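You operate a simulated robot arm through the tools that you are given. There is no shell and no other tool. Be economical: measure what you need, move in short steps, check, and stop when the job is done.

The job below is to be done with a simulated robot arm. You get a single attempt, and the scene is never put back.

Task
Fish the soaked rag out from under station two's drip grid and bin it in the rag can.
Fine: rest the grid on the bench meanwhile; grid back on its ledges, can lid shut.
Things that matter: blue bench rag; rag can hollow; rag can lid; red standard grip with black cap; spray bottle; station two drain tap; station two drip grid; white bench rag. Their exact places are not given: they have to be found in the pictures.

It is judged by the outcome, as a careful person would: the job done as asked, and still so three seconds after it is handed in. It fails if anything else is knocked over, pushed out of place, dropped, spilled or broken. A push-on lid holds only when it is set on centred and level and pressed home; a screw cap is set on level and turned clockwise until tight.

Robot
A 7-joint arm with a two-finger parallel gripper on a trunk, on a base that drives. Base frame: it is fixed to the floor where the robot stands at the start and does not move with it; the origin is under the middle of the robot, x ahead of it, y to its left, z up. Units: mm, rad, N and s.
With the tool pointing down near the work surface it reaches from about 260 to 700 mm from the robot's upright axis, wherever it stands. Its first joint turns from -2.897 to 2.897 rad. Places, roughly: rag can hollow [700, -200, 100]; rag can lid [700, -200, 500]; red standard grip with black cap (3x3x27 cm) [1500, 1200, 900]; spray bottle [1750, 1000, 1000]; station two drain tap [800, 600, 800]; white bench rag [250, 2500, 1000]. Payload 1.57 kg.
Tool frame: the origin (TCP) lies between the finger pads and is the grasp point; the fingertips stand 30 mm ahead of it; z points along the fingers, y is the line along which they close. The gripper opens to 80 mm. The fingers are 17 mm wide and 12 mm thick; the gripper's body (40 by 82 mm) begins 80 mm behind the TCP.
Orientation is that of the tool frame in the base frame, as a unit quaternion [w, x, y, z]. With the fingers straight down and closing along the base's y, the tool's x points along the base's -x, its y along +y and its z along -z.

Tools
- The arm moves only by the tool send_rows. Its argument "targets" is a list of rows, each a list of 7 numbers: the turn, a rotation vector about the tool's x, y, z in rad, then the shift along the tool's x, y, z in mm, then the finger opening in mm, from 0 to 80. In form: [[wx, wy, wz, dx, dy, dz, jaw], ...]. A call has 1 to 8 rows; each row shifts and turns the commanded pose from where the row before left it, along the tool's axes as they then stand. Each row takes 0.2 s and may step no farther than 50 mm and 0.15 rad from the row before; otherwise, or with a gripper value out of range, the whole call is refused. A pose out of reach is approached as far as the arm can. The call stops where the force on the tool passes 90 N (or 10 N more than at its start, if that is more) or the arm is blocked; 0.2 s more then pass. Each finger travels about 72 mm/s and halts on what it meets, pressing with about 43 N; the grip force reading is that of the motor and also rises with nothing between the fingers. The clock runs only during rows and for 0.2 s after the last one: add rows that do not move to give the fingers time. It gives the time, the measured TCP pose, the force on the tool (base axes), the opening and the grip force at its end, in the units of the frame above (readings bear some noise), with the torque about the TCP (base axes, N m) and any sound that the robot's microphone picked up.
- Cameras (640 x 400 px; columns grow to the right, rows downward): "scene" is now at [3.2, 129.1, 1415.8]; the picture's right is [-0.13, -0.99, 0.00], its down [-0.64, 0.08, -0.77] and it looks along [0.76, -0.10, -0.64] (base axes); focal length 280 px, centre (320, 200). "wrist" rides on the gripper at [72, -7, -122] in the tool frame; the picture's right is [0.09, 1.00, 0.00], its down [-0.84, 0.08, -0.54] and it looks along [-0.54, 0.05, 0.84] (tool axes); focal length 238 px, centre (320, 200).
- capture(camera): a new picture of that camera. The clock stands still meanwhile.
- lift_body(by): slides the trunk up (or, below 0, down) by that many mm; the arm and the scene camera ride with it, the base frame stays. It gives what a move gives, with no picture.
- drive_base(legs): drives the robot by 1 to 6 legs, each [ahead, left, turn to the left] in mm, mm and rad, along the robot's own axes; the way and the turn of a leg run together, so that a leg with both is an arc; at most 1500 mm and 3.142 rad a leg. The arm and the cameras ride along, it lands a little off, and it stops where it bumps. It gives what a move gives.
- pan_tilt(pan, tilt): turns the head with the scene camera to pan (to the left, within 1.501 rad either way) and tilt (down, from -0.506 to 1.204), counted from straight ahead of the robot. It gives what a move gives.
- pixel_to_xyz(camera, pixels): for up to 12 pixels [column, row] of the newest picture of that camera ("zoom" is the newest enlarged one), the place [x, y, z] in the base frame of the surface seen there, good to about 3 mm. The clock stands still meanwhile.
- zoom(camera, box): a new picture of the part [left, top, right, bottom] of that camera's present view, enlarged. The clock stands still meanwhile.
- hand_in(): hands the job in; it is judged then, once.

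Work in short steps. Measure before you move; look again where a grasp or a placing could have gone wrong, and mend it. You have 80 turns and 68 pictures in all, those below and enlarged ones among them. Open the gripper and draw the arm clear of the work before you hand the job in, unless the task says otherwise; then end with one line.

The tools are called after "Request:" by a JSON object that holds its "method" and its "body". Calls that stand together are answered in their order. send_rows: Moves the arm, as the interface text tells. Its arguments: {"type":"object","properties":{"targets":{"type":"array"}},"required":["targets"]} The other tools are called the same way: lift_body (by) slides the trunk up or down; drive_base (legs) drives the base; pan_tilt (pan, tilt) turns the head that bears the scene camera; capture (camera) takes a picture; pixel_to_xyz (camera, pixels) gives the place of the surface under pixels of a picture; zoom (camera, box) takes an enlarged picture of a part of a camera's view; hand_in () hands the job in.

At the start:

```text
time: 0.0
tcp_pos: [441.7, -56.8, 1165.8]
tcp_rot: [0.0, -0.001, 1.0, 0.0]
ft_force: [0.5, 0.2, -0.6]
torque: [0.01, -0.02, -0.03]
finger_gap: 79.9
gripper_force: 0.0
trunk travel left (down, up): [-225.0, 255.0]
robot x, y, heading: [-1.4, 3.3, -0.001]
head pan, tilt: [-0.126, 0.698]
```

scene: 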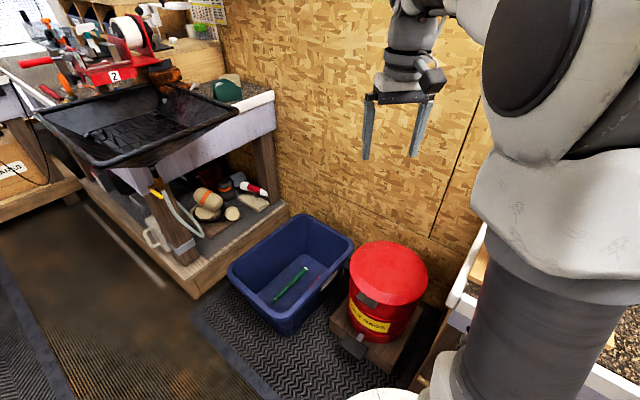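
wrist: 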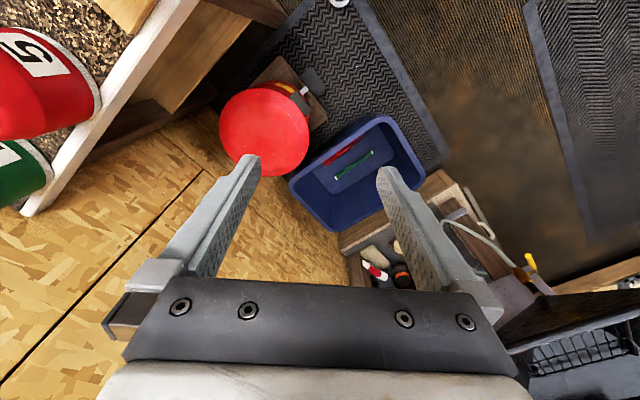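

The scene shows station two (label "2") with a black drip tray around (140,125) and the red rag can at (388,290). I turn the head left for a better view of the tray.

Request:
{"method": "pan_tilt", "body": {"pan": 0.5, "tilt": 0.6}}

Request:
{"method": "capture", "body": {"camera": "scene"}}

```text
time: 1.0
tcp_pos: [441.7, -57.0, 1166.1]
tcp_rot: [0.0, -0.001, 1.0, 0.0]
ft_force: [-0.3, -0.4, -1.4]
torque: [0.04, 0.03, -0.02]
finger_gap: 80.0
gripper_force: 0.0
trunk travel left (down, up): [-225.0, 255.0]
robot x, y, heading: [3.8, -0.7, -0.0]
head pan, tilt: [0.499, 0.6]
```

```text
65 pictures are left
```

scene: 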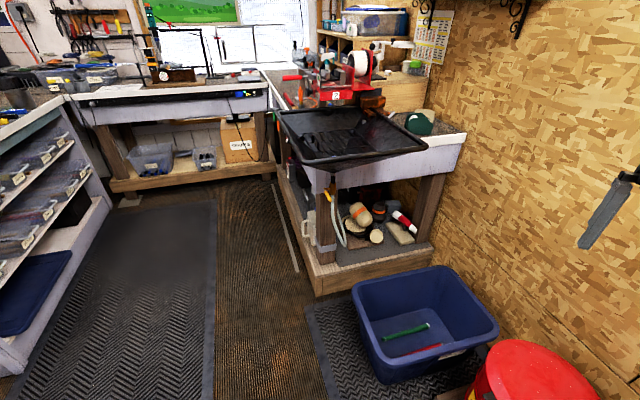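

The tray sits at (350,138) with something on it. I zoom on it and measure.

Request:
{"method": "zoom", "body": {"camera": "scene", "box": [260, 60, 480, 200]}}

Request:
{"method": "pixel_to_xyz", "body": {"camera": "scene", "pixels": [[278, 112], [298, 166], [428, 150], [375, 105], [350, 135], [310, 150], [455, 140], [327, 265], [420, 320], [330, 195]]}}

```text
2.86 times, centred on (370, 130) of scene
```

zoom: 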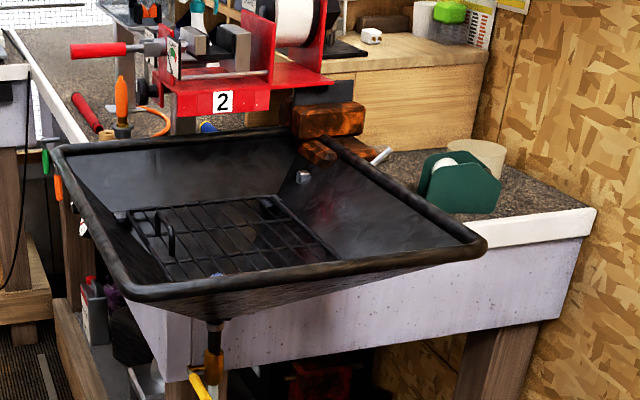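

```text
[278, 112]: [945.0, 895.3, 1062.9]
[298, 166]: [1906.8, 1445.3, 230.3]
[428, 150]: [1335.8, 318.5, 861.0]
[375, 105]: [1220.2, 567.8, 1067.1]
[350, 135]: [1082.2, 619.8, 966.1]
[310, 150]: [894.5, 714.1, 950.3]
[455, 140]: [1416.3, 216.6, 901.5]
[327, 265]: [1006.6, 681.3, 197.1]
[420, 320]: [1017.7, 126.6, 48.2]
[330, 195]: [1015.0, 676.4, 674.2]
```

Request:
{"method": "pixel_to_xyz", "body": {"camera": "zoom", "pixels": [[60, 150], [135, 294], [470, 248], [275, 132], [157, 222], [171, 240], [272, 200], [130, 212], [222, 272], [335, 262], [300, 175], [218, 385]]}}

Request:
{"method": "pixel_to_xyz", "body": {"camera": "scene", "pixels": [[318, 293], [275, 185], [432, 245], [355, 300], [390, 380], [494, 330], [440, 275], [525, 375], [325, 245], [215, 300], [30, 290], [100, 205]]}}

Request:
{"method": "zoom", "body": {"camera": "scene", "box": [295, 95, 375, 145]}}

```text
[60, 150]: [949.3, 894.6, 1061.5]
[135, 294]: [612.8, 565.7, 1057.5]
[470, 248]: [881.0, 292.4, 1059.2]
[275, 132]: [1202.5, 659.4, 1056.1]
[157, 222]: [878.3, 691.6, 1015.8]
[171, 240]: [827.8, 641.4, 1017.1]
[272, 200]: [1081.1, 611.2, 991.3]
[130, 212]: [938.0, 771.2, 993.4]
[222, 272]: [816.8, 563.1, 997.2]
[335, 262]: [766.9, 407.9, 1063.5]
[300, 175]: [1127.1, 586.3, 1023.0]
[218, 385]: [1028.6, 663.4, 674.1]
```

```text
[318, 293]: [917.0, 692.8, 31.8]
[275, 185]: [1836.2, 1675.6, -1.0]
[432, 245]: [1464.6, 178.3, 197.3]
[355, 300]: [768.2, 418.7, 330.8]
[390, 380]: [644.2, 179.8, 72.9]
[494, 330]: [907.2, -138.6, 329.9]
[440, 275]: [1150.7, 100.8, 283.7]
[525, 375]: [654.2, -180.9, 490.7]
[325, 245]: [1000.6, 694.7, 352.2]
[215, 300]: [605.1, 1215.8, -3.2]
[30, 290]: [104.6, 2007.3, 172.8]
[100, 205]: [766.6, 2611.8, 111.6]
```

```text
8.00 times, centred on (335, 120) of scene
```

zoom: 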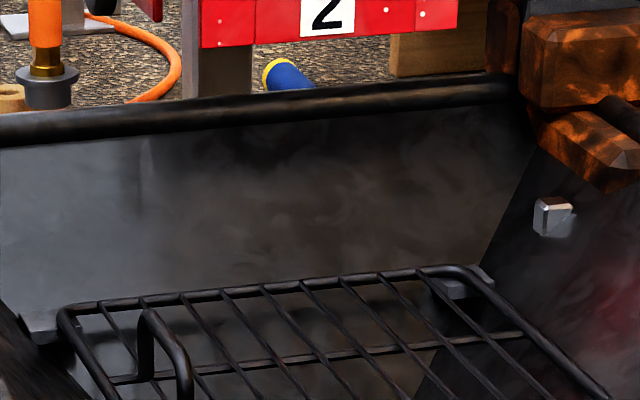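

The tray is rotated 45° with rim corners near (612,566), (949,895), (1202,659), (881,292), and the grid is near (919,600,992) with a handle around (853,666,1017). I drive left and turn to face it from its open (-x,+y) side, staying well clear.

Request:
{"method": "drive_base", "body": {"legs": [[0, 1050, 0], [200, 0, 0], [0, 0, -0.785]]}}

Request:
{"method": "pan_tilt", "body": {"pan": 0.1, "tilt": 0.6}}

Request:
{"method": "capture", "body": {"camera": "scene"}}

```text
time: 13.4
tcp_pos: [471.6, 699.1, 1166.3]
tcp_rot: [-0.001, 0.377, 0.926, 0.0]
ft_force: [0.3, -0.3, 0.5]
torque: [0.02, 0.0, 0.01]
finger_gap: 80.0
gripper_force: 0.1
trunk travel left (down, up): [-225.0, 255.0]
robot x, y, heading: [194.4, 1049.5, -0.769]
head pan, tilt: [0.499, 0.6]
```

```text
time: 14.3
tcp_pos: [472.9, 699.1, 1166.4]
tcp_rot: [0.001, 0.376, 0.927, 0.0]
ft_force: [-0.3, 0.1, 0.5]
torque: [0.0, 0.02, -0.02]
finger_gap: 79.8
gripper_force: 0.1
trunk travel left (down, up): [-225.0, 255.0]
robot x, y, heading: [195.0, 1049.1, -0.776]
head pan, tilt: [0.099, 0.6]
```

```text
62 pictures are left
```

scene: 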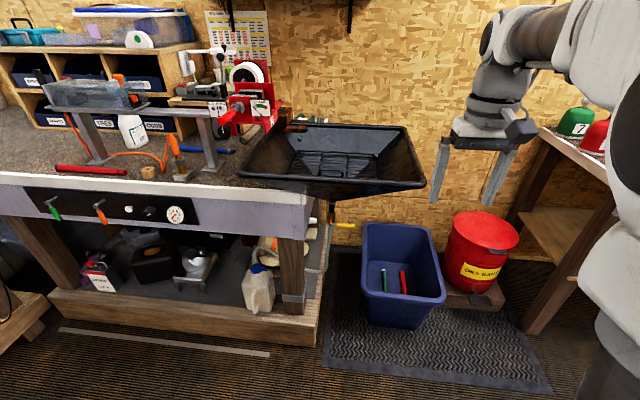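

The tray is now at (335,160), the bench to its left. I zoom in on both.

Request:
{"method": "zoom", "body": {"camera": "scene", "box": [230, 110, 430, 235]}}

Request:
{"method": "zoom", "body": {"camera": "scene", "box": [0, 80, 300, 250]}}

Request:
{"method": "pixel_to_xyz", "body": {"camera": "zoom", "pixels": [[170, 165], [300, 175], [280, 120], [60, 160], [40, 120], [380, 195], [460, 200], [500, 165], [440, 155], [600, 250], [520, 215], [230, 150]]}}

```text
3.20 times, centred on (330, 172) of scene
```

zoom: 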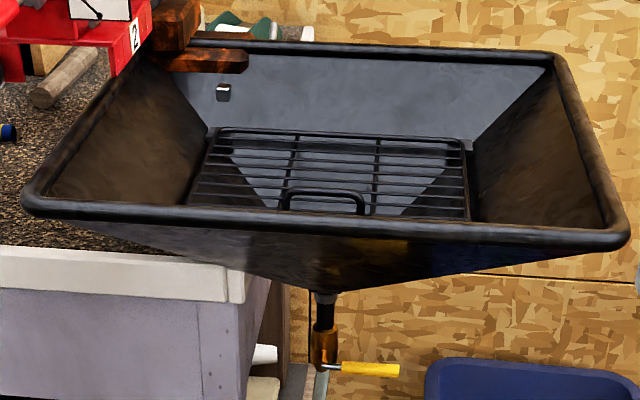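

```text
2.13 times, centred on (150, 165) of scene
```

zoom: 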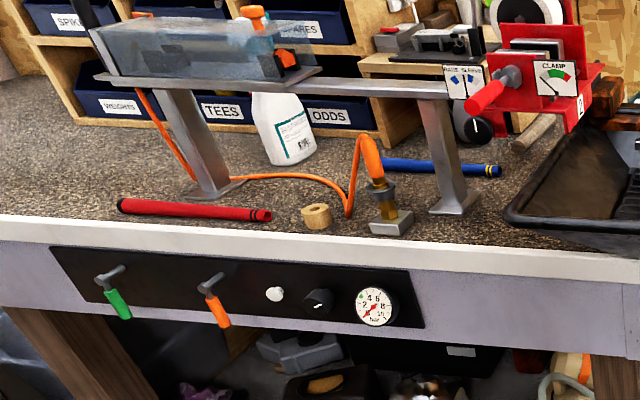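

```text
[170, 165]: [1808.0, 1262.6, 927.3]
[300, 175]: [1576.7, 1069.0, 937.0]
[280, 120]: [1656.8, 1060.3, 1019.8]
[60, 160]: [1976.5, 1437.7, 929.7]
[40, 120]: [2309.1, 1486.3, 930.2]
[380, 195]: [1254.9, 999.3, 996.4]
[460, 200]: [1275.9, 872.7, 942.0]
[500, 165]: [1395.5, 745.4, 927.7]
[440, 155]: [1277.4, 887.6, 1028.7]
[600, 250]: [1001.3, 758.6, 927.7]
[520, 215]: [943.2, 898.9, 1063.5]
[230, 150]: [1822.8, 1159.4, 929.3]
```

The grid has bars running along the bench direction and a handle at its near edge. Free bench lies left of the red grip (around (1976,1437,929)). I drive up to the tray so the grid is ~510 mm ahead.

Request:
{"method": "drive_base", "body": {"legs": [[0, 185, 0], [320, 0, -0.01]]}}

Request:
{"method": "pan_tilt", "body": {"pan": 0.0, "tilt": 0.85}}

Request:
{"method": "capture", "body": {"camera": "scene"}}

Request:
{"method": "capture", "body": {"camera": "wrist"}}

```text
time: 18.5
tcp_pos: [824.4, 604.0, 1166.7]
tcp_rot: [0.0, 0.382, 0.924, 0.0]
ft_force: [0.2, 0.5, -0.1]
torque: [0.0, -0.01, -0.01]
finger_gap: 80.3
gripper_force: 0.0
trunk travel left (down, up): [-225.0, 255.0]
robot x, y, heading: [556.3, 958.3, -0.781]
head pan, tilt: [0.099, 0.6]
```

```text
time: 19.3
tcp_pos: [824.7, 605.0, 1166.3]
tcp_rot: [0.0, 0.382, 0.924, -0.001]
ft_force: [0.1, 0.0, -0.2]
torque: [-0.01, -0.04, -0.04]
finger_gap: 80.1
gripper_force: 0.0
trunk travel left (down, up): [-225.0, 255.0]
robot x, y, heading: [552.4, 956.5, -0.786]
head pan, tilt: [0.0, 0.85]
```

```text
59 pictures are left
```

scene: 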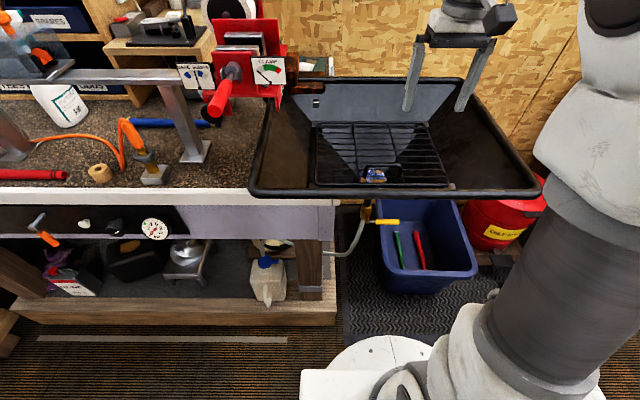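

```text
58 pictures are left
```

wrist: 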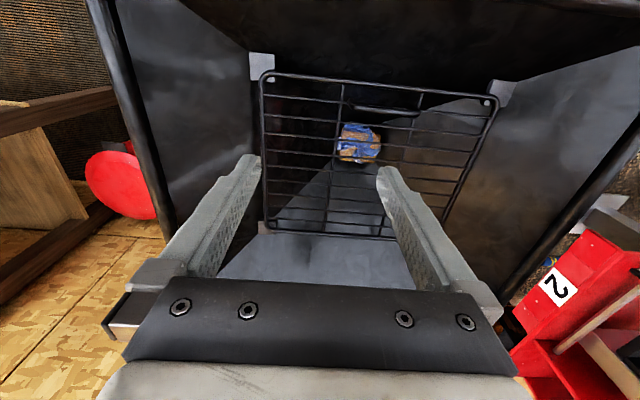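

The blue rag shows under the grid at wrist (358,143). I zoom and measure the grid bars.

Request:
{"method": "zoom", "body": {"camera": "wrist", "box": [230, 50, 530, 250]}}

Request:
{"method": "zoom", "body": {"camera": "scene", "box": [240, 70, 560, 230]}}

Request:
{"method": "pixel_to_xyz", "body": {"camera": "wrist", "pixels": [[262, 79], [497, 98], [266, 232], [343, 86], [418, 93], [334, 150], [372, 110], [358, 143], [260, 66], [503, 90], [332, 165], [329, 192]]}}

```text
2.00 times, centred on (380, 150) of wrist
```

zoom: 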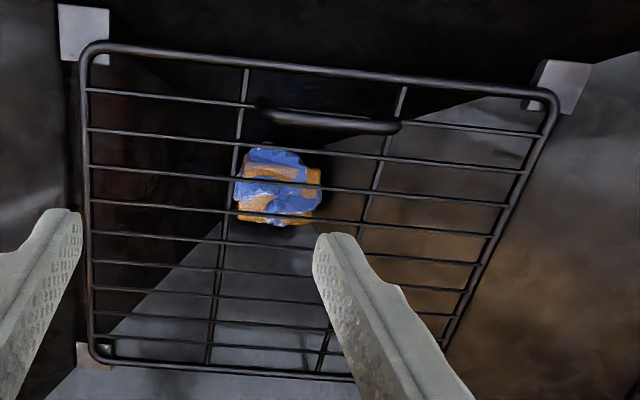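

```text
2.00 times, centred on (400, 150) of scene
```

zoom: 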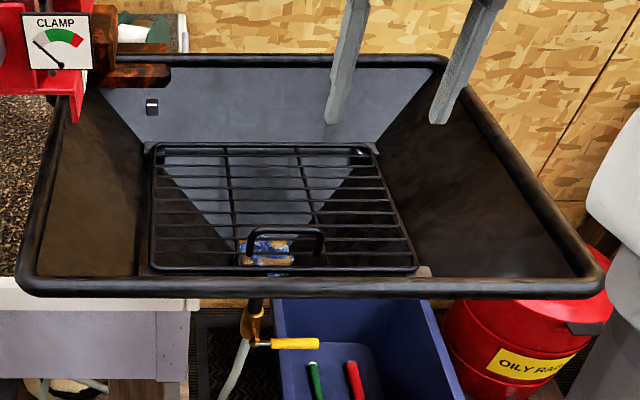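

```text
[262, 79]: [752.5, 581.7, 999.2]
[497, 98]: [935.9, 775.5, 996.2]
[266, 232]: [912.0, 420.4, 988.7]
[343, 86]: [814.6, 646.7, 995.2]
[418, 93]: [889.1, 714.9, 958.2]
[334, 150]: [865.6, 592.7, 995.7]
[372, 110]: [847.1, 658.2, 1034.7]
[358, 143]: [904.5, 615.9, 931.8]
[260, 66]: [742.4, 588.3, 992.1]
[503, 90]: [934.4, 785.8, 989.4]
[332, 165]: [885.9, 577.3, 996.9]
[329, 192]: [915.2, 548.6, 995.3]
```

Grid corners give centre ≈(924,598,997) with the rag under it at ≈(904,616,~935). I move above the grid centre, tips ~35 mm over it, with the jaws narrowed.

Request:
{"method": "send_rows", "body": {"targets": [[0, 0, 0, -38, 32, 0, 40], [0, 0, 0, -37, 33, 0, 24], [0, 0, 0, 0, 0, 45, 24], [0, 0, 0, 0, 0, 45, 24], [0, 0, 0, 0, 0, 16, 24], [0, 0, 0, 0, 0, 0, 24]]}}

Request:
{"method": "capture", "body": {"camera": "wrist"}}

Request:
{"method": "zoom", "body": {"camera": "wrist", "box": [200, 80, 440, 230]}}

```text
time: 20.7
tcp_pos: [923.8, 597.6, 1059.2]
tcp_rot: [0.0, 0.382, 0.924, 0.0]
ft_force: [0.5, -0.8, -0.1]
torque: [-0.04, -0.02, 0.03]
finger_gap: 23.7
gripper_force: 0.1
trunk travel left (down, up): [-225.0, 255.0]
robot x, y, heading: [548.2, 953.7, -0.781]
head pan, tilt: [0.0, 0.85]
```

```text
55 pictures are left
```

wrist: 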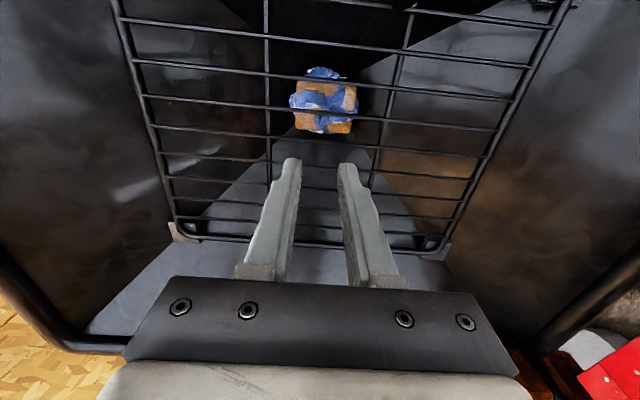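

```text
2.67 times, centred on (320, 155) of wrist
```

zoom: 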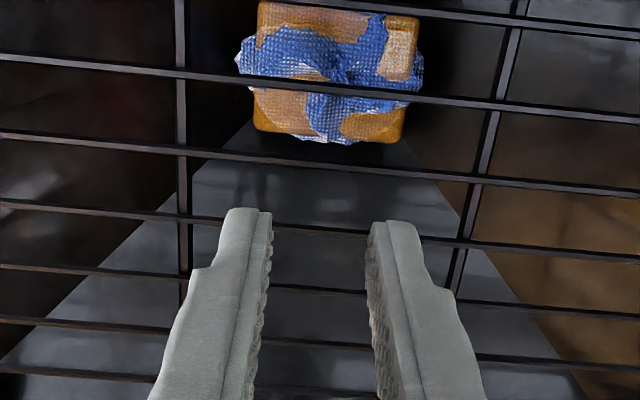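

The fingers close along the long bars; I'll need to turn the tool 90° to pinch a long bar at the grid's centre. First I measure the bars at zoom column 320 and the cross bars.

Request:
{"method": "pixel_to_xyz", "body": {"camera": "zoom", "pixels": [[320, 89], [321, 163], [320, 230], [320, 291], [320, 344], [183, 190], [462, 240], [100, 140], [560, 186], [100, 211], [560, 251], [340, 110]]}}

```text
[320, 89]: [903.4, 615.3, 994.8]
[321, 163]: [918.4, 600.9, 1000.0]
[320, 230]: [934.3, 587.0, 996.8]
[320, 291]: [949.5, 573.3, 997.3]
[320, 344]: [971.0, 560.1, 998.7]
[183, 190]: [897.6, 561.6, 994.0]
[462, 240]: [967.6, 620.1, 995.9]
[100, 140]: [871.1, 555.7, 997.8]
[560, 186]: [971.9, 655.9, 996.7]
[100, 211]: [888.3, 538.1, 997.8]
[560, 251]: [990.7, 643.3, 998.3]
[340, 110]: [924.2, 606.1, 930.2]
```

Long bars are 21 mm apart; the bar at ≈(919,601) passes nearest the grid's centre. I turn the tool -90° so the fingers straddle it, then verify in the wrist picture.

Request:
{"method": "send_rows", "body": {"targets": [[0, 0, -0.1428, 6, 1, 0, 24], [0, 0, -0.1428, 0, 0, 0, 20], [0, 0, -0.1428, 0, 0, 0, 16], [0, 0, -0.1428, 0, 0, 0, 10], [0, 0, -0.1428, 0, 0, 0, 10], [0, 0, -0.1428, 0, 0, 0, 10], [0, 0, -0.1428, 0, 0, 0, 10], [0, 0, -0.1428, 0, 0, 0, 10]]}}

Request:
{"method": "send_rows", "body": {"targets": [[0, 0, -0.1428, 0, 0, 0, 10], [0, 0, -0.1428, 0, 0, 0, 10], [0, 0, -0.1428, 0, 0, 0, 10], [0, 0, 0, 0, 0, 20, 10], [0, 0, 0, 0, 0, 0, 10]]}}

Request:
{"method": "zoom", "body": {"camera": "wrist", "box": [220, 110, 420, 235]}}

```text
time: 22.5
tcp_pos: [920.9, 602.1, 1060.2]
tcp_rot: [0.0, -0.18, 0.984, 0.0]
ft_force: [1.1, 0.9, -0.1]
torque: [0.01, -0.05, -0.02]
finger_gap: 10.0
gripper_force: 0.0
trunk travel left (down, up): [-225.0, 255.0]
robot x, y, heading: [550.0, 953.7, -0.783]
head pan, tilt: [0.0, 0.85]
```

```text
time: 23.7
tcp_pos: [919.8, 603.0, 1040.9]
tcp_rot: [0.0, -0.383, 0.924, 0.0]
ft_force: [0.8, 0.4, 1.0]
torque: [-0.03, -0.03, 0.03]
finger_gap: 10.2
gripper_force: 0.1
trunk travel left (down, up): [-225.0, 255.0]
robot x, y, heading: [551.9, 958.7, -0.782]
head pan, tilt: [0.0, 0.85]
```

```text
3.20 times, centred on (320, 172) of wrist
```

zoom: 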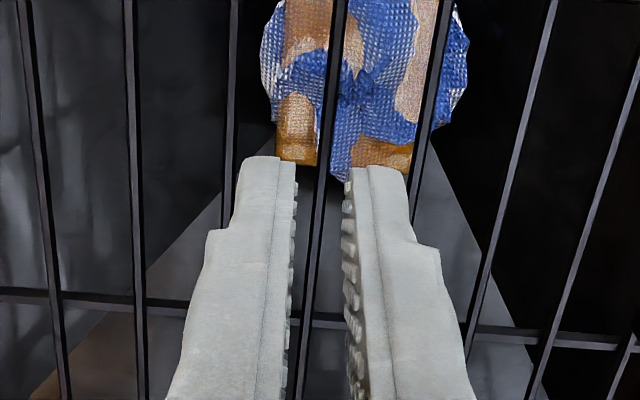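

Both fingertips sit symmetric about the bar (column ~322) with adjacent bars outside them. I descend slowly to put the tips ~11 mm under the bars.

Request:
{"method": "send_rows", "body": {"targets": [[0, 0, 0, 0, 0, 8, 10], [0, 0, 0, 0, 0, 8, 10], [0, 0, 0, 0, 0, 8, 10], [0, 0, 0, 0, 0, 0, 10]]}}

Request:
{"method": "zoom", "body": {"camera": "wrist", "box": [220, 110, 420, 235]}}

```text
time: 24.7
tcp_pos: [921.0, 602.2, 1026.4]
tcp_rot: [0.004, -0.383, 0.923, -0.009]
ft_force: [-3.4, 2.4, 72.7]
torque: [0.6, 0.58, 0.18]
finger_gap: 11.4
gripper_force: 0.1
trunk travel left (down, up): [-225.0, 255.0]
robot x, y, heading: [555.9, 955.4, -0.784]
head pan, tilt: [0.0, 0.85]
```

```text
3.20 times, centred on (320, 172) of wrist
```

zoom: 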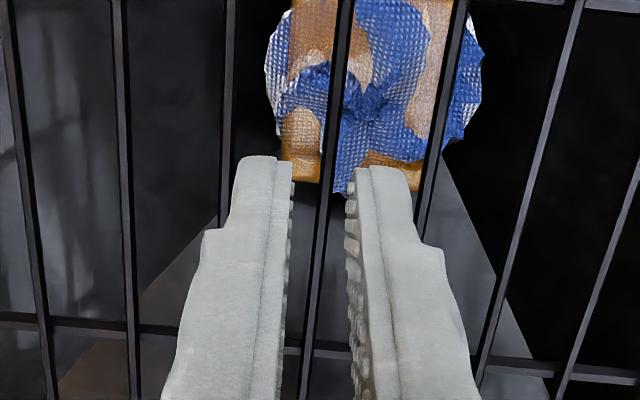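

Contact at 73 N with tips just at bar level; in the picture the fingers' midpoint (320) is ~1 mm left of the bar (325) and the outer clearance is small. I back up, narrow to 8 mm, shift 1 mm, and retry gently.

Request:
{"method": "send_rows", "body": {"targets": [[0, 0, 0, 0, 0, -9, 8], [0, 0, 0, 0, 1, -3, 8], [0, 0, 0, 0, 0, 0, 8], [0, 0, 0, 0, 0, 0, 8]]}}

Request:
{"method": "zoom", "body": {"camera": "wrist", "box": [260, 130, 380, 205]}}

```text
time: 25.7
tcp_pos: [919.0, 605.4, 1027.1]
tcp_rot: [0.0, -0.384, 0.924, 0.002]
ft_force: [1.2, 0.0, 1.1]
torque: [0.04, 0.09, 0.01]
finger_gap: 9.2
gripper_force: 1.1
trunk travel left (down, up): [-225.0, 255.0]
robot x, y, heading: [552.6, 956.5, -0.781]
head pan, tilt: [0.0, 0.85]
```

```text
5.33 times, centred on (320, 168) of wrist
```

zoom: 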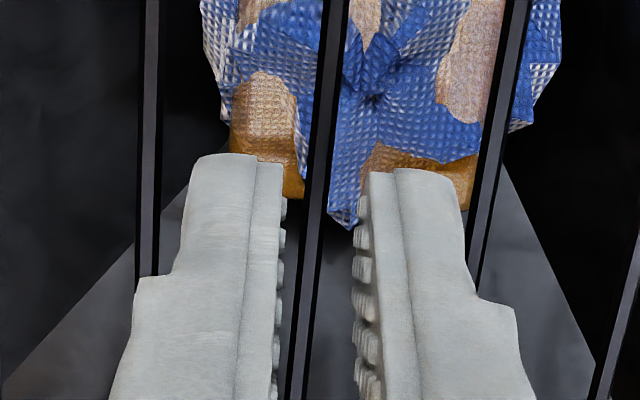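

Clearances are now nearly balanced; I shift back 0.5 mm and ease down in 4 mm steps.

Request:
{"method": "send_rows", "body": {"targets": [[0, 0, 0, 0, -0.5, 0, 8], [0, 0, 0, 0, 0, 4, 8], [0, 0, 0, 0, 0, 4, 8], [0, 0, 0, 0, 0, 0, 8]]}}

```text
time: 26.7
tcp_pos: [919.7, 603.0, 1026.6]
tcp_rot: [0.003, -0.383, 0.924, -0.006]
ft_force: [-4.8, -0.8, 51.9]
torque: [0.25, 0.34, 0.09]
finger_gap: 7.9
gripper_force: 0.1
trunk travel left (down, up): [-225.0, 255.0]
robot x, y, heading: [551.1, 955.9, -0.788]
head pan, tilt: [0.0, 0.85]
```

The contact lies under the right finger's middle, not on a bar edge, so the mesh seems to resist as a surface; I give up pinching through it and use the handle instead. I raise and look at the handle closely.

Request:
{"method": "send_rows", "body": {"targets": [[0, 0, 0, 0, 0, -40, 30], [0, 0, 0, 0, 30, -20, 40], [0, 0, 0, 0, 35, 0, 40], [0, 0, 0, 0, 30, 0, 40], [0, 0, 0, 0, 0, 0, 40]]}}

Request:
{"method": "capture", "body": {"camera": "wrist"}}

Request:
{"method": "zoom", "body": {"camera": "scene", "box": [300, 110, 460, 210]}}

```text
time: 27.9
tcp_pos: [851.9, 671.5, 1081.4]
tcp_rot: [0.0, -0.383, 0.924, 0.0]
ft_force: [0.3, 0.1, 0.5]
torque: [-0.02, 0.0, 0.01]
finger_gap: 39.9
gripper_force: 0.0
trunk travel left (down, up): [-225.0, 255.0]
robot x, y, heading: [545.7, 952.9, -0.787]
head pan, tilt: [0.0, 0.85]
```

```text
50 pictures are left
```

wrist: 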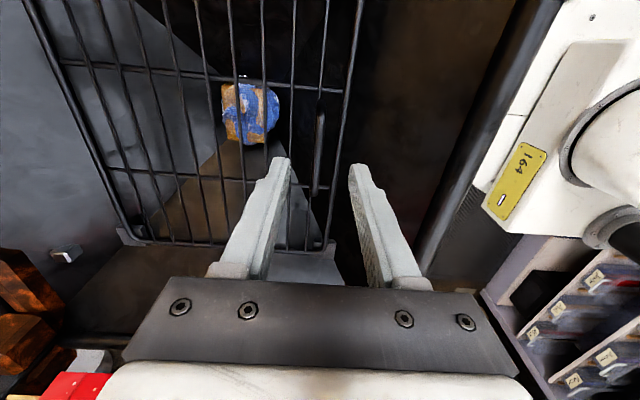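

```text
4.00 times, centred on (380, 160) of scene
```

zoom: 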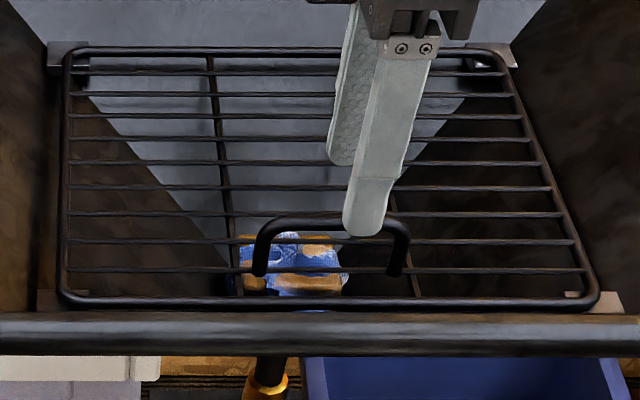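

I measure handle points and surrounding grid from both pictures.

Request:
{"method": "pixel_to_xyz", "body": {"camera": "wrist", "pixels": [[321, 108], [319, 140], [316, 185], [314, 195], [350, 60], [333, 235], [322, 102]]}}

Request:
{"method": "pixel_to_xyz", "body": {"camera": "zoom", "pixels": [[260, 265], [259, 240], [280, 224], [330, 222], [400, 240], [396, 268], [330, 303], [330, 269], [62, 290], [595, 300], [495, 52], [75, 55]]}}

```text
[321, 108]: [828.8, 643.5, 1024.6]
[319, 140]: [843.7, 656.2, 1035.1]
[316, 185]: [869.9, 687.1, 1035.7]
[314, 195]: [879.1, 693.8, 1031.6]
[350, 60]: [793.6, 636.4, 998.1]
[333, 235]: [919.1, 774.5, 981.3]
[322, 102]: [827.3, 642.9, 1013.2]
```

```text
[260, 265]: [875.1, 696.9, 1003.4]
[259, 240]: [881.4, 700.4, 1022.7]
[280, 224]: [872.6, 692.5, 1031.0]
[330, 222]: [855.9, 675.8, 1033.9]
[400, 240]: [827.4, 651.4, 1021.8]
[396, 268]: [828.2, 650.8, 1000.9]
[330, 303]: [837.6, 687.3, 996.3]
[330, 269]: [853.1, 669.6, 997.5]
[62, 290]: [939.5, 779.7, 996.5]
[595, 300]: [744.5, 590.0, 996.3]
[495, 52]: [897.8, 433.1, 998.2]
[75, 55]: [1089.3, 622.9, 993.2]
```

Handle bar centre ≈(852.5,669), z≈1033. I lower with jaws 30 open around the bar so the tips almost touch the mesh (TCP ≈1029).

Request:
{"method": "send_rows", "body": {"targets": [[0, 0, 0, 0, -2, 20, 30], [0, 0, 0, 0, 0, 20, 30], [0, 0, 0, 0, 0, 12, 30], [0, 0, 0, 0, 0, 0, 30]]}}

Request:
{"method": "zoom", "body": {"camera": "wrist", "box": [220, 80, 420, 230]}}

Request:
{"method": "zoom", "body": {"camera": "scene", "box": [320, 130, 440, 205]}}

```text
time: 28.9
tcp_pos: [854.0, 670.2, 1029.0]
tcp_rot: [0.0, -0.384, 0.923, 0.0]
ft_force: [0.1, -0.7, -0.3]
torque: [-0.02, 0.02, 0.03]
finger_gap: 30.0
gripper_force: 0.1
trunk travel left (down, up): [-225.0, 255.0]
robot x, y, heading: [551.2, 954.6, -0.779]
head pan, tilt: [0.0, 0.85]
```

```text
2.67 times, centred on (320, 155) of wrist
```

zoom: 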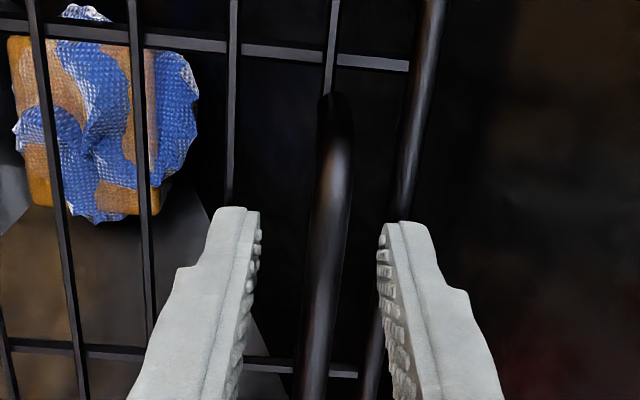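

```text
5.33 times, centred on (380, 168) of scene
```

zoom: 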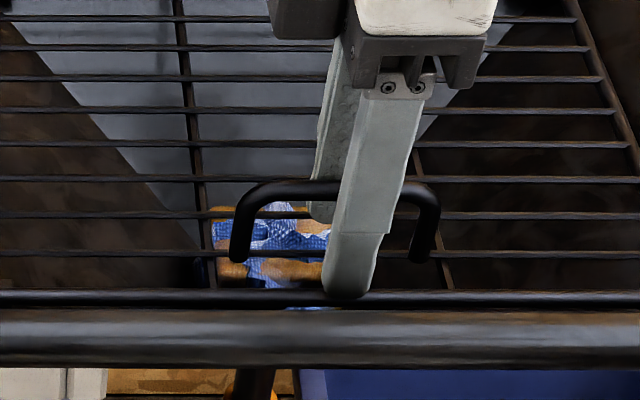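

The fingers straddle the handle bar well. I close the jaws.

Request:
{"method": "send_rows", "body": {"targets": [[0, 0, 0, 0, 0, 0, 0], [0, 0, 0, 0, 0, 0, 0], [0, 0, 0, 0, 0, 0, 0], [0, 0, 0, 0, 0, 0, 0]]}}

Request:
{"method": "zoom", "body": {"camera": "wrist", "box": [220, 80, 420, 230]}}

```text
time: 29.9
tcp_pos: [853.9, 670.5, 1028.1]
tcp_rot: [0.001, -0.384, 0.923, 0.0]
ft_force: [-0.2, 0.1, -0.4]
torque: [0.02, -0.02, -0.07]
finger_gap: 7.4
gripper_force: 26.5
trunk travel left (down, up): [-225.0, 255.0]
robot x, y, heading: [550.6, 958.1, -0.782]
head pan, tilt: [0.0, 0.85]
```

```text
2.67 times, centred on (320, 155) of wrist
```

zoom: 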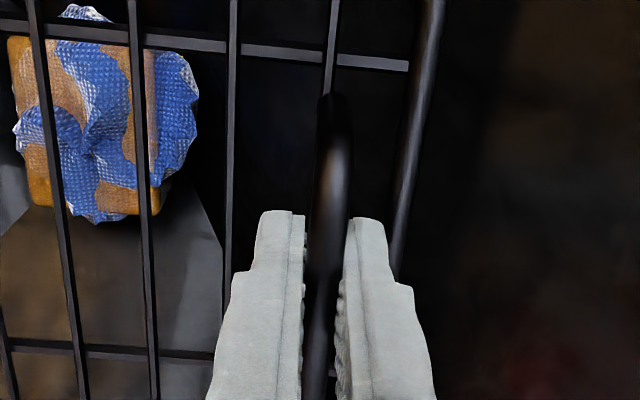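

The bar (7.4 mm) is held and the grid hasn't shifted. I make a small test lift and look.

Request:
{"method": "send_rows", "body": {"targets": [[0, 0, 0, 0, 0, 0, 0], [0, 0, 0, 0, 0, -6, 0], [0, 0, 0, 0, 0, -8, 0], [0, 0, 0, 0, 0, -8, 0], [0, 0, 0, 0, 0, 0, 0]]}}

Request:
{"method": "zoom", "body": {"camera": "scene", "box": [260, 80, 500, 230]}}

```text
time: 31.1
tcp_pos: [854.7, 670.0, 1052.2]
tcp_rot: [0.0, -0.383, 0.924, 0.0]
ft_force: [-0.4, -0.4, -1.8]
torque: [-0.08, 0.02, -0.03]
finger_gap: 7.2
gripper_force: 26.8
trunk travel left (down, up): [-225.0, 255.0]
robot x, y, heading: [552.0, 955.3, -0.78]
head pan, tilt: [0.0, 0.85]
```

```text
2.67 times, centred on (380, 155) of scene
```

zoom: 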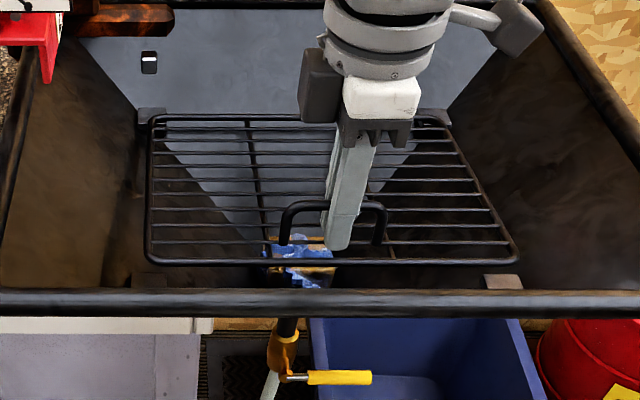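

The near edge rises while the far edge still rests on its ledges, weight is small. I lift further in steps, checking whether the grid tilts.

Request:
{"method": "send_rows", "body": {"targets": [[0, 0, 0, 0, 0, -12, 0], [0, 0, 0, 0, 0, -12, 0], [0, 0, 0, 0, 0, -12, 0], [0, 0, 0, 0, 0, 0, 0]]}}

Request:
{"method": "zoom", "body": {"camera": "scene", "box": [260, 80, 500, 230]}}

Request:
{"method": "pixel_to_xyz", "body": {"camera": "zoom", "pixels": [[440, 118], [155, 118], [150, 255], [515, 255], [285, 220]]}}

```text
time: 32.1
tcp_pos: [853.7, 668.5, 1087.3]
tcp_rot: [0.001, -0.383, 0.924, -0.001]
ft_force: [-0.3, -0.3, -2.0]
torque: [0.16, 0.12, 0.04]
finger_gap: 7.5
gripper_force: 26.9
trunk travel left (down, up): [-225.0, 255.0]
robot x, y, heading: [549.1, 957.9, -0.784]
head pan, tilt: [0.0, 0.85]
```

```text
2.67 times, centred on (380, 155) of scene
```

zoom: 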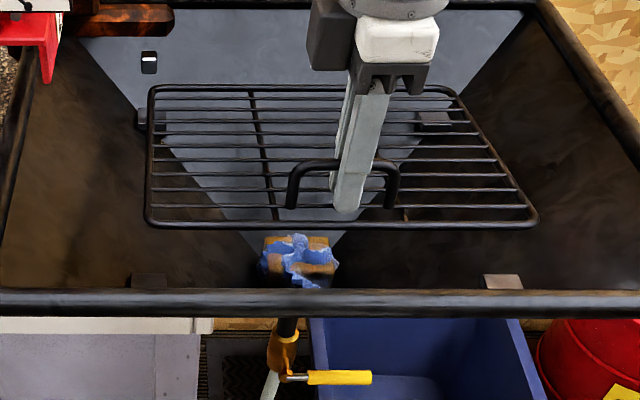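

```text
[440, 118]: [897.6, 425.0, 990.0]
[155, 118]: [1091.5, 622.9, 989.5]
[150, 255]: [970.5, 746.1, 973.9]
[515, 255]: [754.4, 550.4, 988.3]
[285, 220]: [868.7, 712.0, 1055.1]
```

The grid is off its ledges and held. I measure its tilt.

Request:
{"method": "pixel_to_xyz", "body": {"camera": "zoom", "pixels": [[447, 90], [155, 89], [148, 215], [533, 222], [400, 227], [252, 86]]}}

```text
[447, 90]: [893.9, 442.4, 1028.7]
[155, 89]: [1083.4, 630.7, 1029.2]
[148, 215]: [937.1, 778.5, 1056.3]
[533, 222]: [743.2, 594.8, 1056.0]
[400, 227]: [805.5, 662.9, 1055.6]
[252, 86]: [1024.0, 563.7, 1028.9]
```

The grid hangs just 7.5° tilted, stable. I raise it clear of the rim and back the robot out.

Request:
{"method": "send_rows", "body": {"targets": [[0, 0, 0, 0, 0, -25, 0], [0, 0, 0, 0, 0, -25, 0], [0, 0, 0, 0, 0, -25, 0], [0, 0, 0, 0, 0, 0, 0]]}}

Request:
{"method": "drive_base", "body": {"legs": [[-400, 0, 0], [0, 1000, 0]]}}

Request:
{"method": "pan_tilt", "body": {"pan": 0.2, "tilt": 0.7}}

Request:
{"method": "capture", "body": {"camera": "scene"}}

```text
time: 33.1
tcp_pos: [854.4, 670.0, 1162.8]
tcp_rot: [0.001, -0.383, 0.924, 0.001]
ft_force: [0.2, -0.1, -2.2]
torque: [0.15, 0.12, 0.01]
finger_gap: 7.1
gripper_force: 26.5
trunk travel left (down, up): [-225.0, 255.0]
robot x, y, heading: [552.5, 957.5, -0.785]
head pan, tilt: [0.0, 0.85]
```

```text
time: 43.7
tcp_pos: [1279.2, 1670.7, 1161.2]
tcp_rot: [0.0, -0.387, 0.922, 0.0]
ft_force: [0.9, -0.2, -2.9]
torque: [0.16, 0.14, 0.02]
finger_gap: 7.2
gripper_force: 27.3
trunk travel left (down, up): [-225.0, 255.0]
robot x, y, heading: [976.0, 1951.7, -0.772]
head pan, tilt: [0.0, 0.85]
```

```text
time: 44.5
tcp_pos: [1280.2, 1670.9, 1160.8]
tcp_rot: [0.0, -0.388, 0.922, 0.0]
ft_force: [0.5, -0.2, -2.5]
torque: [0.13, 0.13, 0.0]
finger_gap: 7.2
gripper_force: 26.8
trunk travel left (down, up): [-225.0, 255.0]
robot x, y, heading: [971.9, 1956.6, -0.774]
head pan, tilt: [0.201, 0.7]
```

```text
43 pictures are left
```

scene: 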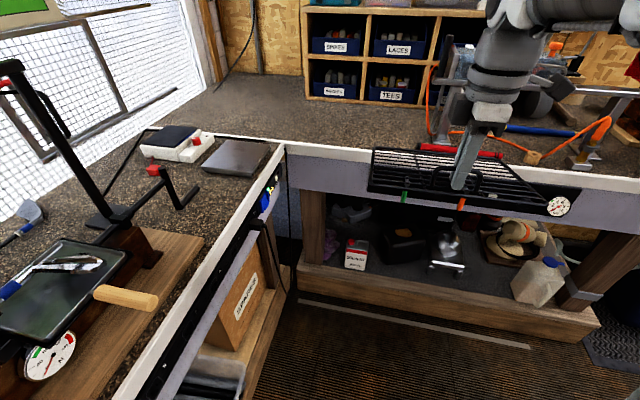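

Free bench is around (320,115), left of the red grip and right of the black pad. I measure.

Request:
{"method": "pixel_to_xyz", "body": {"camera": "scene", "pixels": [[320, 120], [290, 138], [372, 148], [300, 95], [350, 100], [418, 148], [265, 150], [285, 130], [372, 157], [386, 115], [440, 135], [340, 148]]}}

Request:
{"method": "zoom", "body": {"camera": "scene", "box": [240, 60, 560, 260]}}

```text
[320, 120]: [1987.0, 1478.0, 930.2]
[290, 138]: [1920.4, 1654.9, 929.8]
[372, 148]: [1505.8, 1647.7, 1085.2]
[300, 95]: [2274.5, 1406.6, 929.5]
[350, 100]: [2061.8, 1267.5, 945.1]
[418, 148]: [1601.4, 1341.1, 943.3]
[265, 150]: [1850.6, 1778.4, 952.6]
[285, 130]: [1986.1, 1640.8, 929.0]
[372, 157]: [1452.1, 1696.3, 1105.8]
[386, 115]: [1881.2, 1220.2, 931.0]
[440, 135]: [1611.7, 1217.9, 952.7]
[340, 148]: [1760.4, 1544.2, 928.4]
```

```text
2.00 times, centred on (400, 160) of scene
```

zoom: 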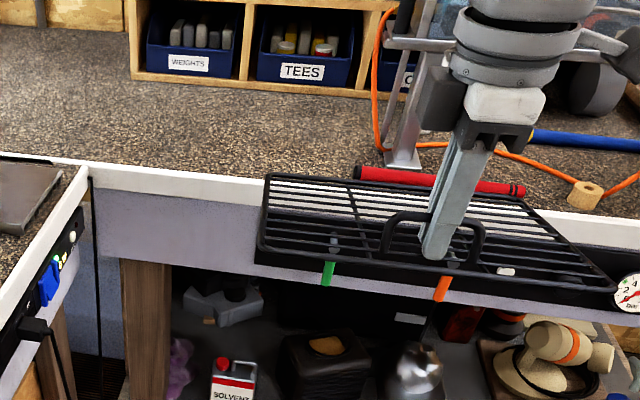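

I check the left bench's edge so the base doesn't bump it.

Request:
{"method": "pixel_to_xyz", "body": {"camera": "scene", "pixels": [[285, 150], [262, 200], [215, 262], [150, 375], [295, 280], [265, 350], [247, 395], [300, 300], [600, 320]]}}

```text
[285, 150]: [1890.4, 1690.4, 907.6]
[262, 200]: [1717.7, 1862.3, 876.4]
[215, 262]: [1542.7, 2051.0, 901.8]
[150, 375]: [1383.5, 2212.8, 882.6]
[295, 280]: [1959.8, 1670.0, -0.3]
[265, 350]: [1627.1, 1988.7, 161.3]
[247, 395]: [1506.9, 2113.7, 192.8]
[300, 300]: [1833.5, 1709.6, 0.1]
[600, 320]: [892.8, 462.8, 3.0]
```

Left bench edge is at 2540 along the bench axis; I drive left 110 then ahead 330, leaving ~360 mm.

Request:
{"method": "drive_base", "body": {"legs": [[0, 110, 0], [330, 0, -0.01]]}}

Request:
{"method": "capture", "body": {"camera": "scene"}}

```text
time: 48.3
tcp_pos: [1589.8, 1516.5, 1161.3]
tcp_rot: [0.0, -0.384, 0.923, 0.0]
ft_force: [0.4, -0.6, -2.6]
torque: [0.16, 0.08, 0.0]
finger_gap: 7.5
gripper_force: 26.4
trunk travel left (down, up): [-225.0, 255.0]
robot x, y, heading: [1285.8, 1805.2, -0.782]
head pan, tilt: [0.201, 0.7]
```

```text
41 pictures are left
```

scene: 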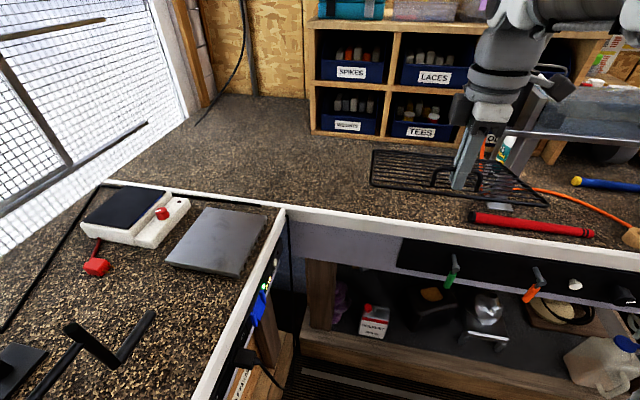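

I move the grid over the free patch (103 left, 167 ahead), then lower to ~TCP 1005.

Request:
{"method": "send_rows", "body": {"targets": [[0, 0, 0, -26, -42, 0, 0], [0, 0, 0, -26, -42, 0, 0], [0, 0, 0, -26, -42, 0, 0], [0, 0, 0, -25, -41, 0, 0], [0, 0, 0, 0, 0, 39, 0], [0, 0, 0, 0, 0, 39, 0], [0, 0, 0, 0, 0, 39, 0], [0, 0, 0, 0, 0, 30, 0]]}}

Request:
{"method": "capture", "body": {"camera": "scene"}}

```text
time: 50.1
tcp_pos: [1779.9, 1470.2, 1015.1]
tcp_rot: [0.0, -0.384, 0.923, 0.0]
ft_force: [-0.2, 0.4, -1.7]
torque: [0.01, -0.04, 0.05]
finger_gap: 7.1
gripper_force: 26.2
trunk travel left (down, up): [-225.0, 255.0]
robot x, y, heading: [1286.9, 1804.1, -0.785]
head pan, tilt: [0.201, 0.7]
```

```text
40 pictures are left
```

scene: 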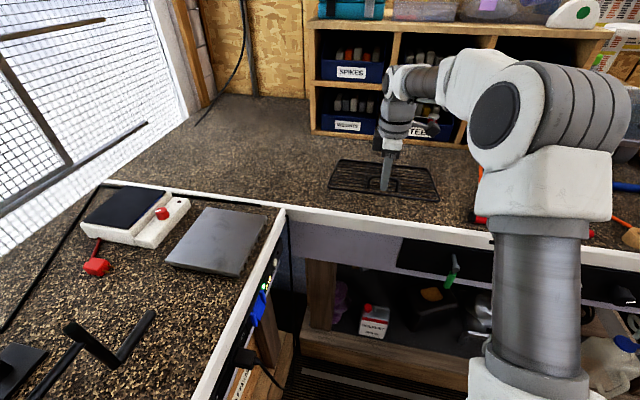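

The grid is over clear bench. I lower it gently until it lies flat (expected TCP ≈963).

Request:
{"method": "send_rows", "body": {"targets": [[0, 0, 0, 0, 0, 12, 0], [0, 0, 0, 0, 0, 12, 0], [0, 0, 0, 0, 0, 10, 0], [0, 0, 0, 0, 0, 8, 0], [0, 0, 0, 0, 0, 4, 0], [0, 0, 0, 0, 0, 0, 0]]}}

Request:
{"method": "zoom", "body": {"camera": "scene", "box": [310, 120, 470, 220]}}

```text
time: 51.5
tcp_pos: [1780.1, 1471.3, 969.5]
tcp_rot: [0.001, -0.383, 0.924, -0.002]
ft_force: [0.3, 0.0, 8.3]
torque: [-0.15, 0.2, -0.05]
finger_gap: 7.2
gripper_force: 26.8
trunk travel left (down, up): [-225.0, 255.0]
robot x, y, heading: [1286.7, 1802.2, -0.787]
head pan, tilt: [0.201, 0.7]
```

```text
4.00 times, centred on (390, 170) of scene
```

zoom: 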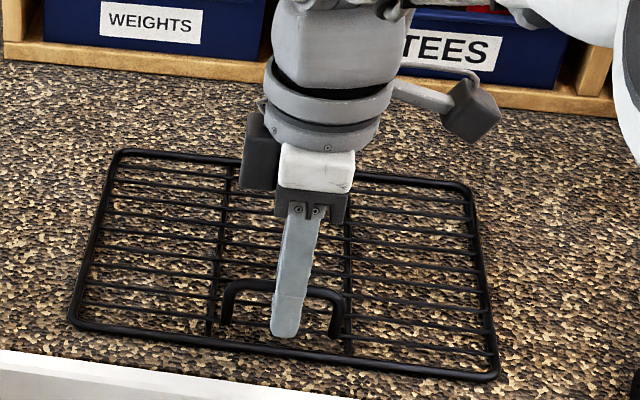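

Contact at 8 N, and the grid looks flat. I check its corner heights before releasing.

Request:
{"method": "pixel_to_xyz", "body": {"camera": "zoom", "pixels": [[120, 153], [465, 187], [75, 318], [490, 375], [290, 350], [232, 288], [336, 300]]}}

```text
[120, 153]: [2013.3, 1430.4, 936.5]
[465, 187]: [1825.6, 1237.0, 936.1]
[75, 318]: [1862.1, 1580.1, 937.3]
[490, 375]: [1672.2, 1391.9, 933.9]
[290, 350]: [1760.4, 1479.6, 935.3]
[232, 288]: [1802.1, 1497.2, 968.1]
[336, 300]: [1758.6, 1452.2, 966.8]
```

Flat on the bench. I release, rise, and back the robot off toward the tray.

Request:
{"method": "send_rows", "body": {"targets": [[0, 0, 0, 0, 0, 0, 30], [0, 0, 0, 0, 0, 0, 30], [0, 0, 0, 0, 0, 0, 30], [0, 0, 0, 0, 0, -40, 40], [0, 0, 0, 0, 0, -45, 60], [0, 0, 0, 0, 0, -45, 80], [0, 0, 0, 13, 48, -40, 80], [0, 0, 0, 13, 48, -40, 80]]}}

Request:
{"method": "send_rows", "body": {"targets": [[0, 0, 0, 25, 40, 0, 80], [0, 0, 0, 25, 31, 0, 80], [0, 0, 0, 27, 0, 0, 80]]}}

Request:
{"method": "zoom", "body": {"camera": "scene", "box": [280, 100, 600, 300]}}

```text
refused: row 7 steps farther than a row can; nothing moved
```

```text
time: 52.3
tcp_pos: [1675.3, 1467.1, 969.1]
tcp_rot: [0.0, -0.383, 0.924, 0.0]
ft_force: [-0.7, 0.4, 0.0]
torque: [-0.04, -0.01, 0.0]
finger_gap: 79.8
gripper_force: 0.1
trunk travel left (down, up): [-225.0, 255.0]
robot x, y, heading: [1287.5, 1803.3, -0.782]
head pan, tilt: [0.201, 0.7]
```

```text
2.00 times, centred on (440, 200) of scene
```

zoom: 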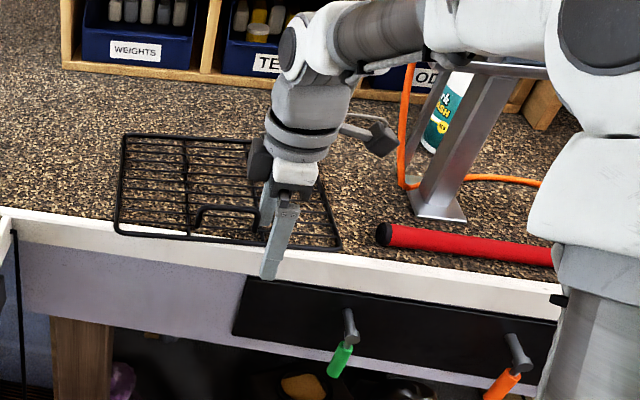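

The first call was refused and the second ran low beside the grid; the red grip was not touched and the grid still lies flat on the bench. I raise straight up now.

Request:
{"method": "send_rows", "body": {"targets": [[0, 0, 0, 0, 0, -40, 80], [0, 0, 0, 0, 0, -45, 80], [0, 0, 0, 0, 0, -45, 80], [0, 0, 0, 0, 0, -45, 80], [0, 0, 0, 0, 0, 0, 80]]}}

Request:
{"method": "zoom", "body": {"camera": "scene", "box": [280, 100, 600, 300]}}

Request:
{"method": "pixel_to_xyz", "body": {"camera": "zoom", "pixels": [[124, 136], [118, 230], [338, 248], [252, 212], [197, 215], [383, 232]]}}

```text
time: 53.5
tcp_pos: [1675.3, 1467.7, 1143.8]
tcp_rot: [0.0, -0.384, 0.923, 0.001]
ft_force: [0.1, -0.1, -0.1]
torque: [-0.02, -0.02, -0.03]
finger_gap: 80.1
gripper_force: 0.1
trunk travel left (down, up): [-225.0, 255.0]
robot x, y, heading: [1287.4, 1804.3, -0.784]
head pan, tilt: [0.201, 0.7]
```

```text
2.00 times, centred on (440, 200) of scene
```

zoom: 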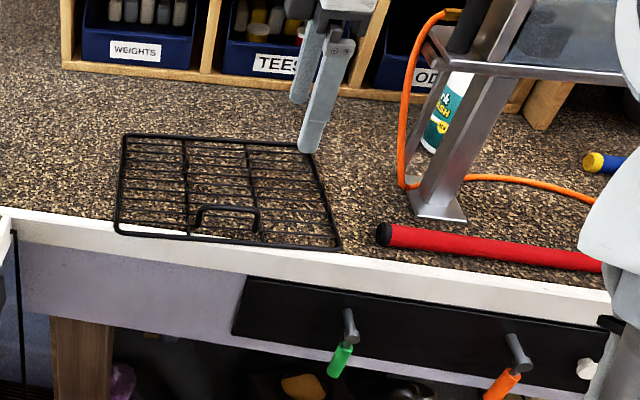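

```text
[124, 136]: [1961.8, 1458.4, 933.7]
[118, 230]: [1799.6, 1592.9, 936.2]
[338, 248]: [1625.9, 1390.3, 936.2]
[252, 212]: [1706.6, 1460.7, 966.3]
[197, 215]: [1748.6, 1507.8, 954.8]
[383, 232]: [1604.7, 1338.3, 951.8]
```

The grid slid ~50 mm toward the bench edge but lies flat and safe. I drive back to the tray, keeping clear of the vise.

Request:
{"method": "drive_base", "body": {"legs": [[-300, 0, 0], [0, -1120, 0], [370, 0, 0]]}}

Request:
{"method": "pan_tilt", "body": {"pan": 0.0, "tilt": 0.85}}

Request:
{"method": "capture", "body": {"camera": "wrist"}}

Request:
{"method": "zoom", "body": {"camera": "scene", "box": [240, 60, 560, 260]}}

```text
time: 66.9
tcp_pos: [929.5, 628.9, 1143.3]
tcp_rot: [-0.001, -0.385, 0.923, 0.0]
ft_force: [0.6, 0.4, -0.3]
torque: [-0.01, 0.04, 0.02]
finger_gap: 80.3
gripper_force: 0.1
trunk travel left (down, up): [-225.0, 255.0]
robot x, y, heading: [539.0, 964.1, -0.78]
head pan, tilt: [0.201, 0.7]
```

```text
time: 67.6
tcp_pos: [930.7, 629.6, 1143.5]
tcp_rot: [0.0, -0.384, 0.923, 0.0]
ft_force: [-0.1, 0.2, 0.0]
torque: [-0.01, -0.01, 0.01]
finger_gap: 80.0
gripper_force: 0.0
trunk travel left (down, up): [-225.0, 255.0]
robot x, y, heading: [538.1, 963.7, -0.782]
head pan, tilt: [0.0, 0.85]
```

```text
36 pictures are left
```

wrist: 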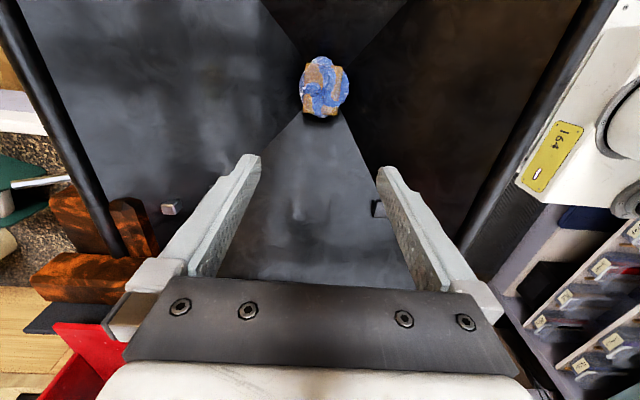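

```text
2.00 times, centred on (400, 160) of scene
```

zoom: 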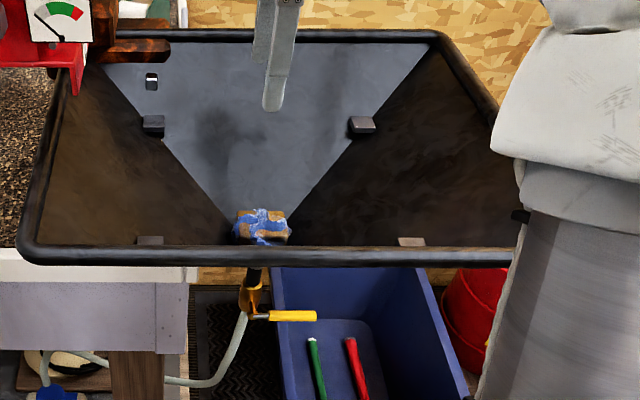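

The rag sits at the drain at wrist (324,88). I measure it and the floor around it.

Request:
{"method": "pixel_to_xyz", "body": {"camera": "wrist", "pixels": [[324, 88], [303, 85], [347, 85], [322, 112], [324, 60], [290, 85], [360, 85], [325, 125], [312, 80]]}}

Request:
{"method": "zoom", "body": {"camera": "wrist", "box": [264, 30, 384, 135]}}

Request:
{"method": "pixel_to_xyz", "body": {"camera": "scene", "pixels": [[371, 172], [371, 178], [358, 175], [383, 175], [316, 123], [420, 122], [445, 181], [316, 180]]}}

```text
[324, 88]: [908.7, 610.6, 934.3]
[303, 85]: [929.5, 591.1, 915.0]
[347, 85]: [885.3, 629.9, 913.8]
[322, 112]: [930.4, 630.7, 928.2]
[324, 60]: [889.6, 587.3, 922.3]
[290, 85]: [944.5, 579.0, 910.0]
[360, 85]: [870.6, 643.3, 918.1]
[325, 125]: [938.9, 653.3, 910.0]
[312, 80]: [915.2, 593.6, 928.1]
```

```text
3.81 times, centred on (324, 82) of wrist
```

zoom: 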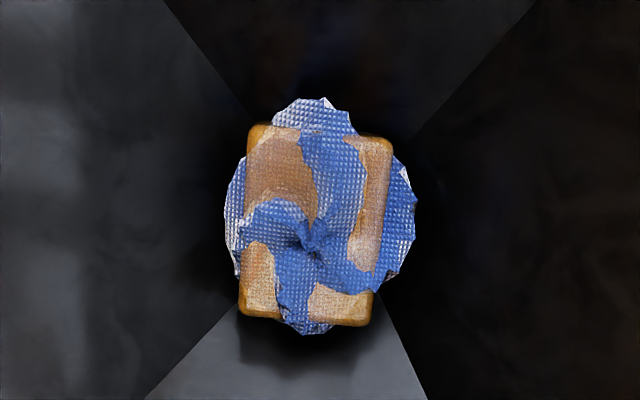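

```text
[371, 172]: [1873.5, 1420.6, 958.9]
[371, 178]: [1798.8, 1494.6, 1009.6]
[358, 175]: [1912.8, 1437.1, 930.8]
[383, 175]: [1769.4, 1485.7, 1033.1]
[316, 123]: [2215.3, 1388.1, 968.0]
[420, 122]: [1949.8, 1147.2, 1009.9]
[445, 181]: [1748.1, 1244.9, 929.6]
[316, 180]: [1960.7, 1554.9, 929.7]
```

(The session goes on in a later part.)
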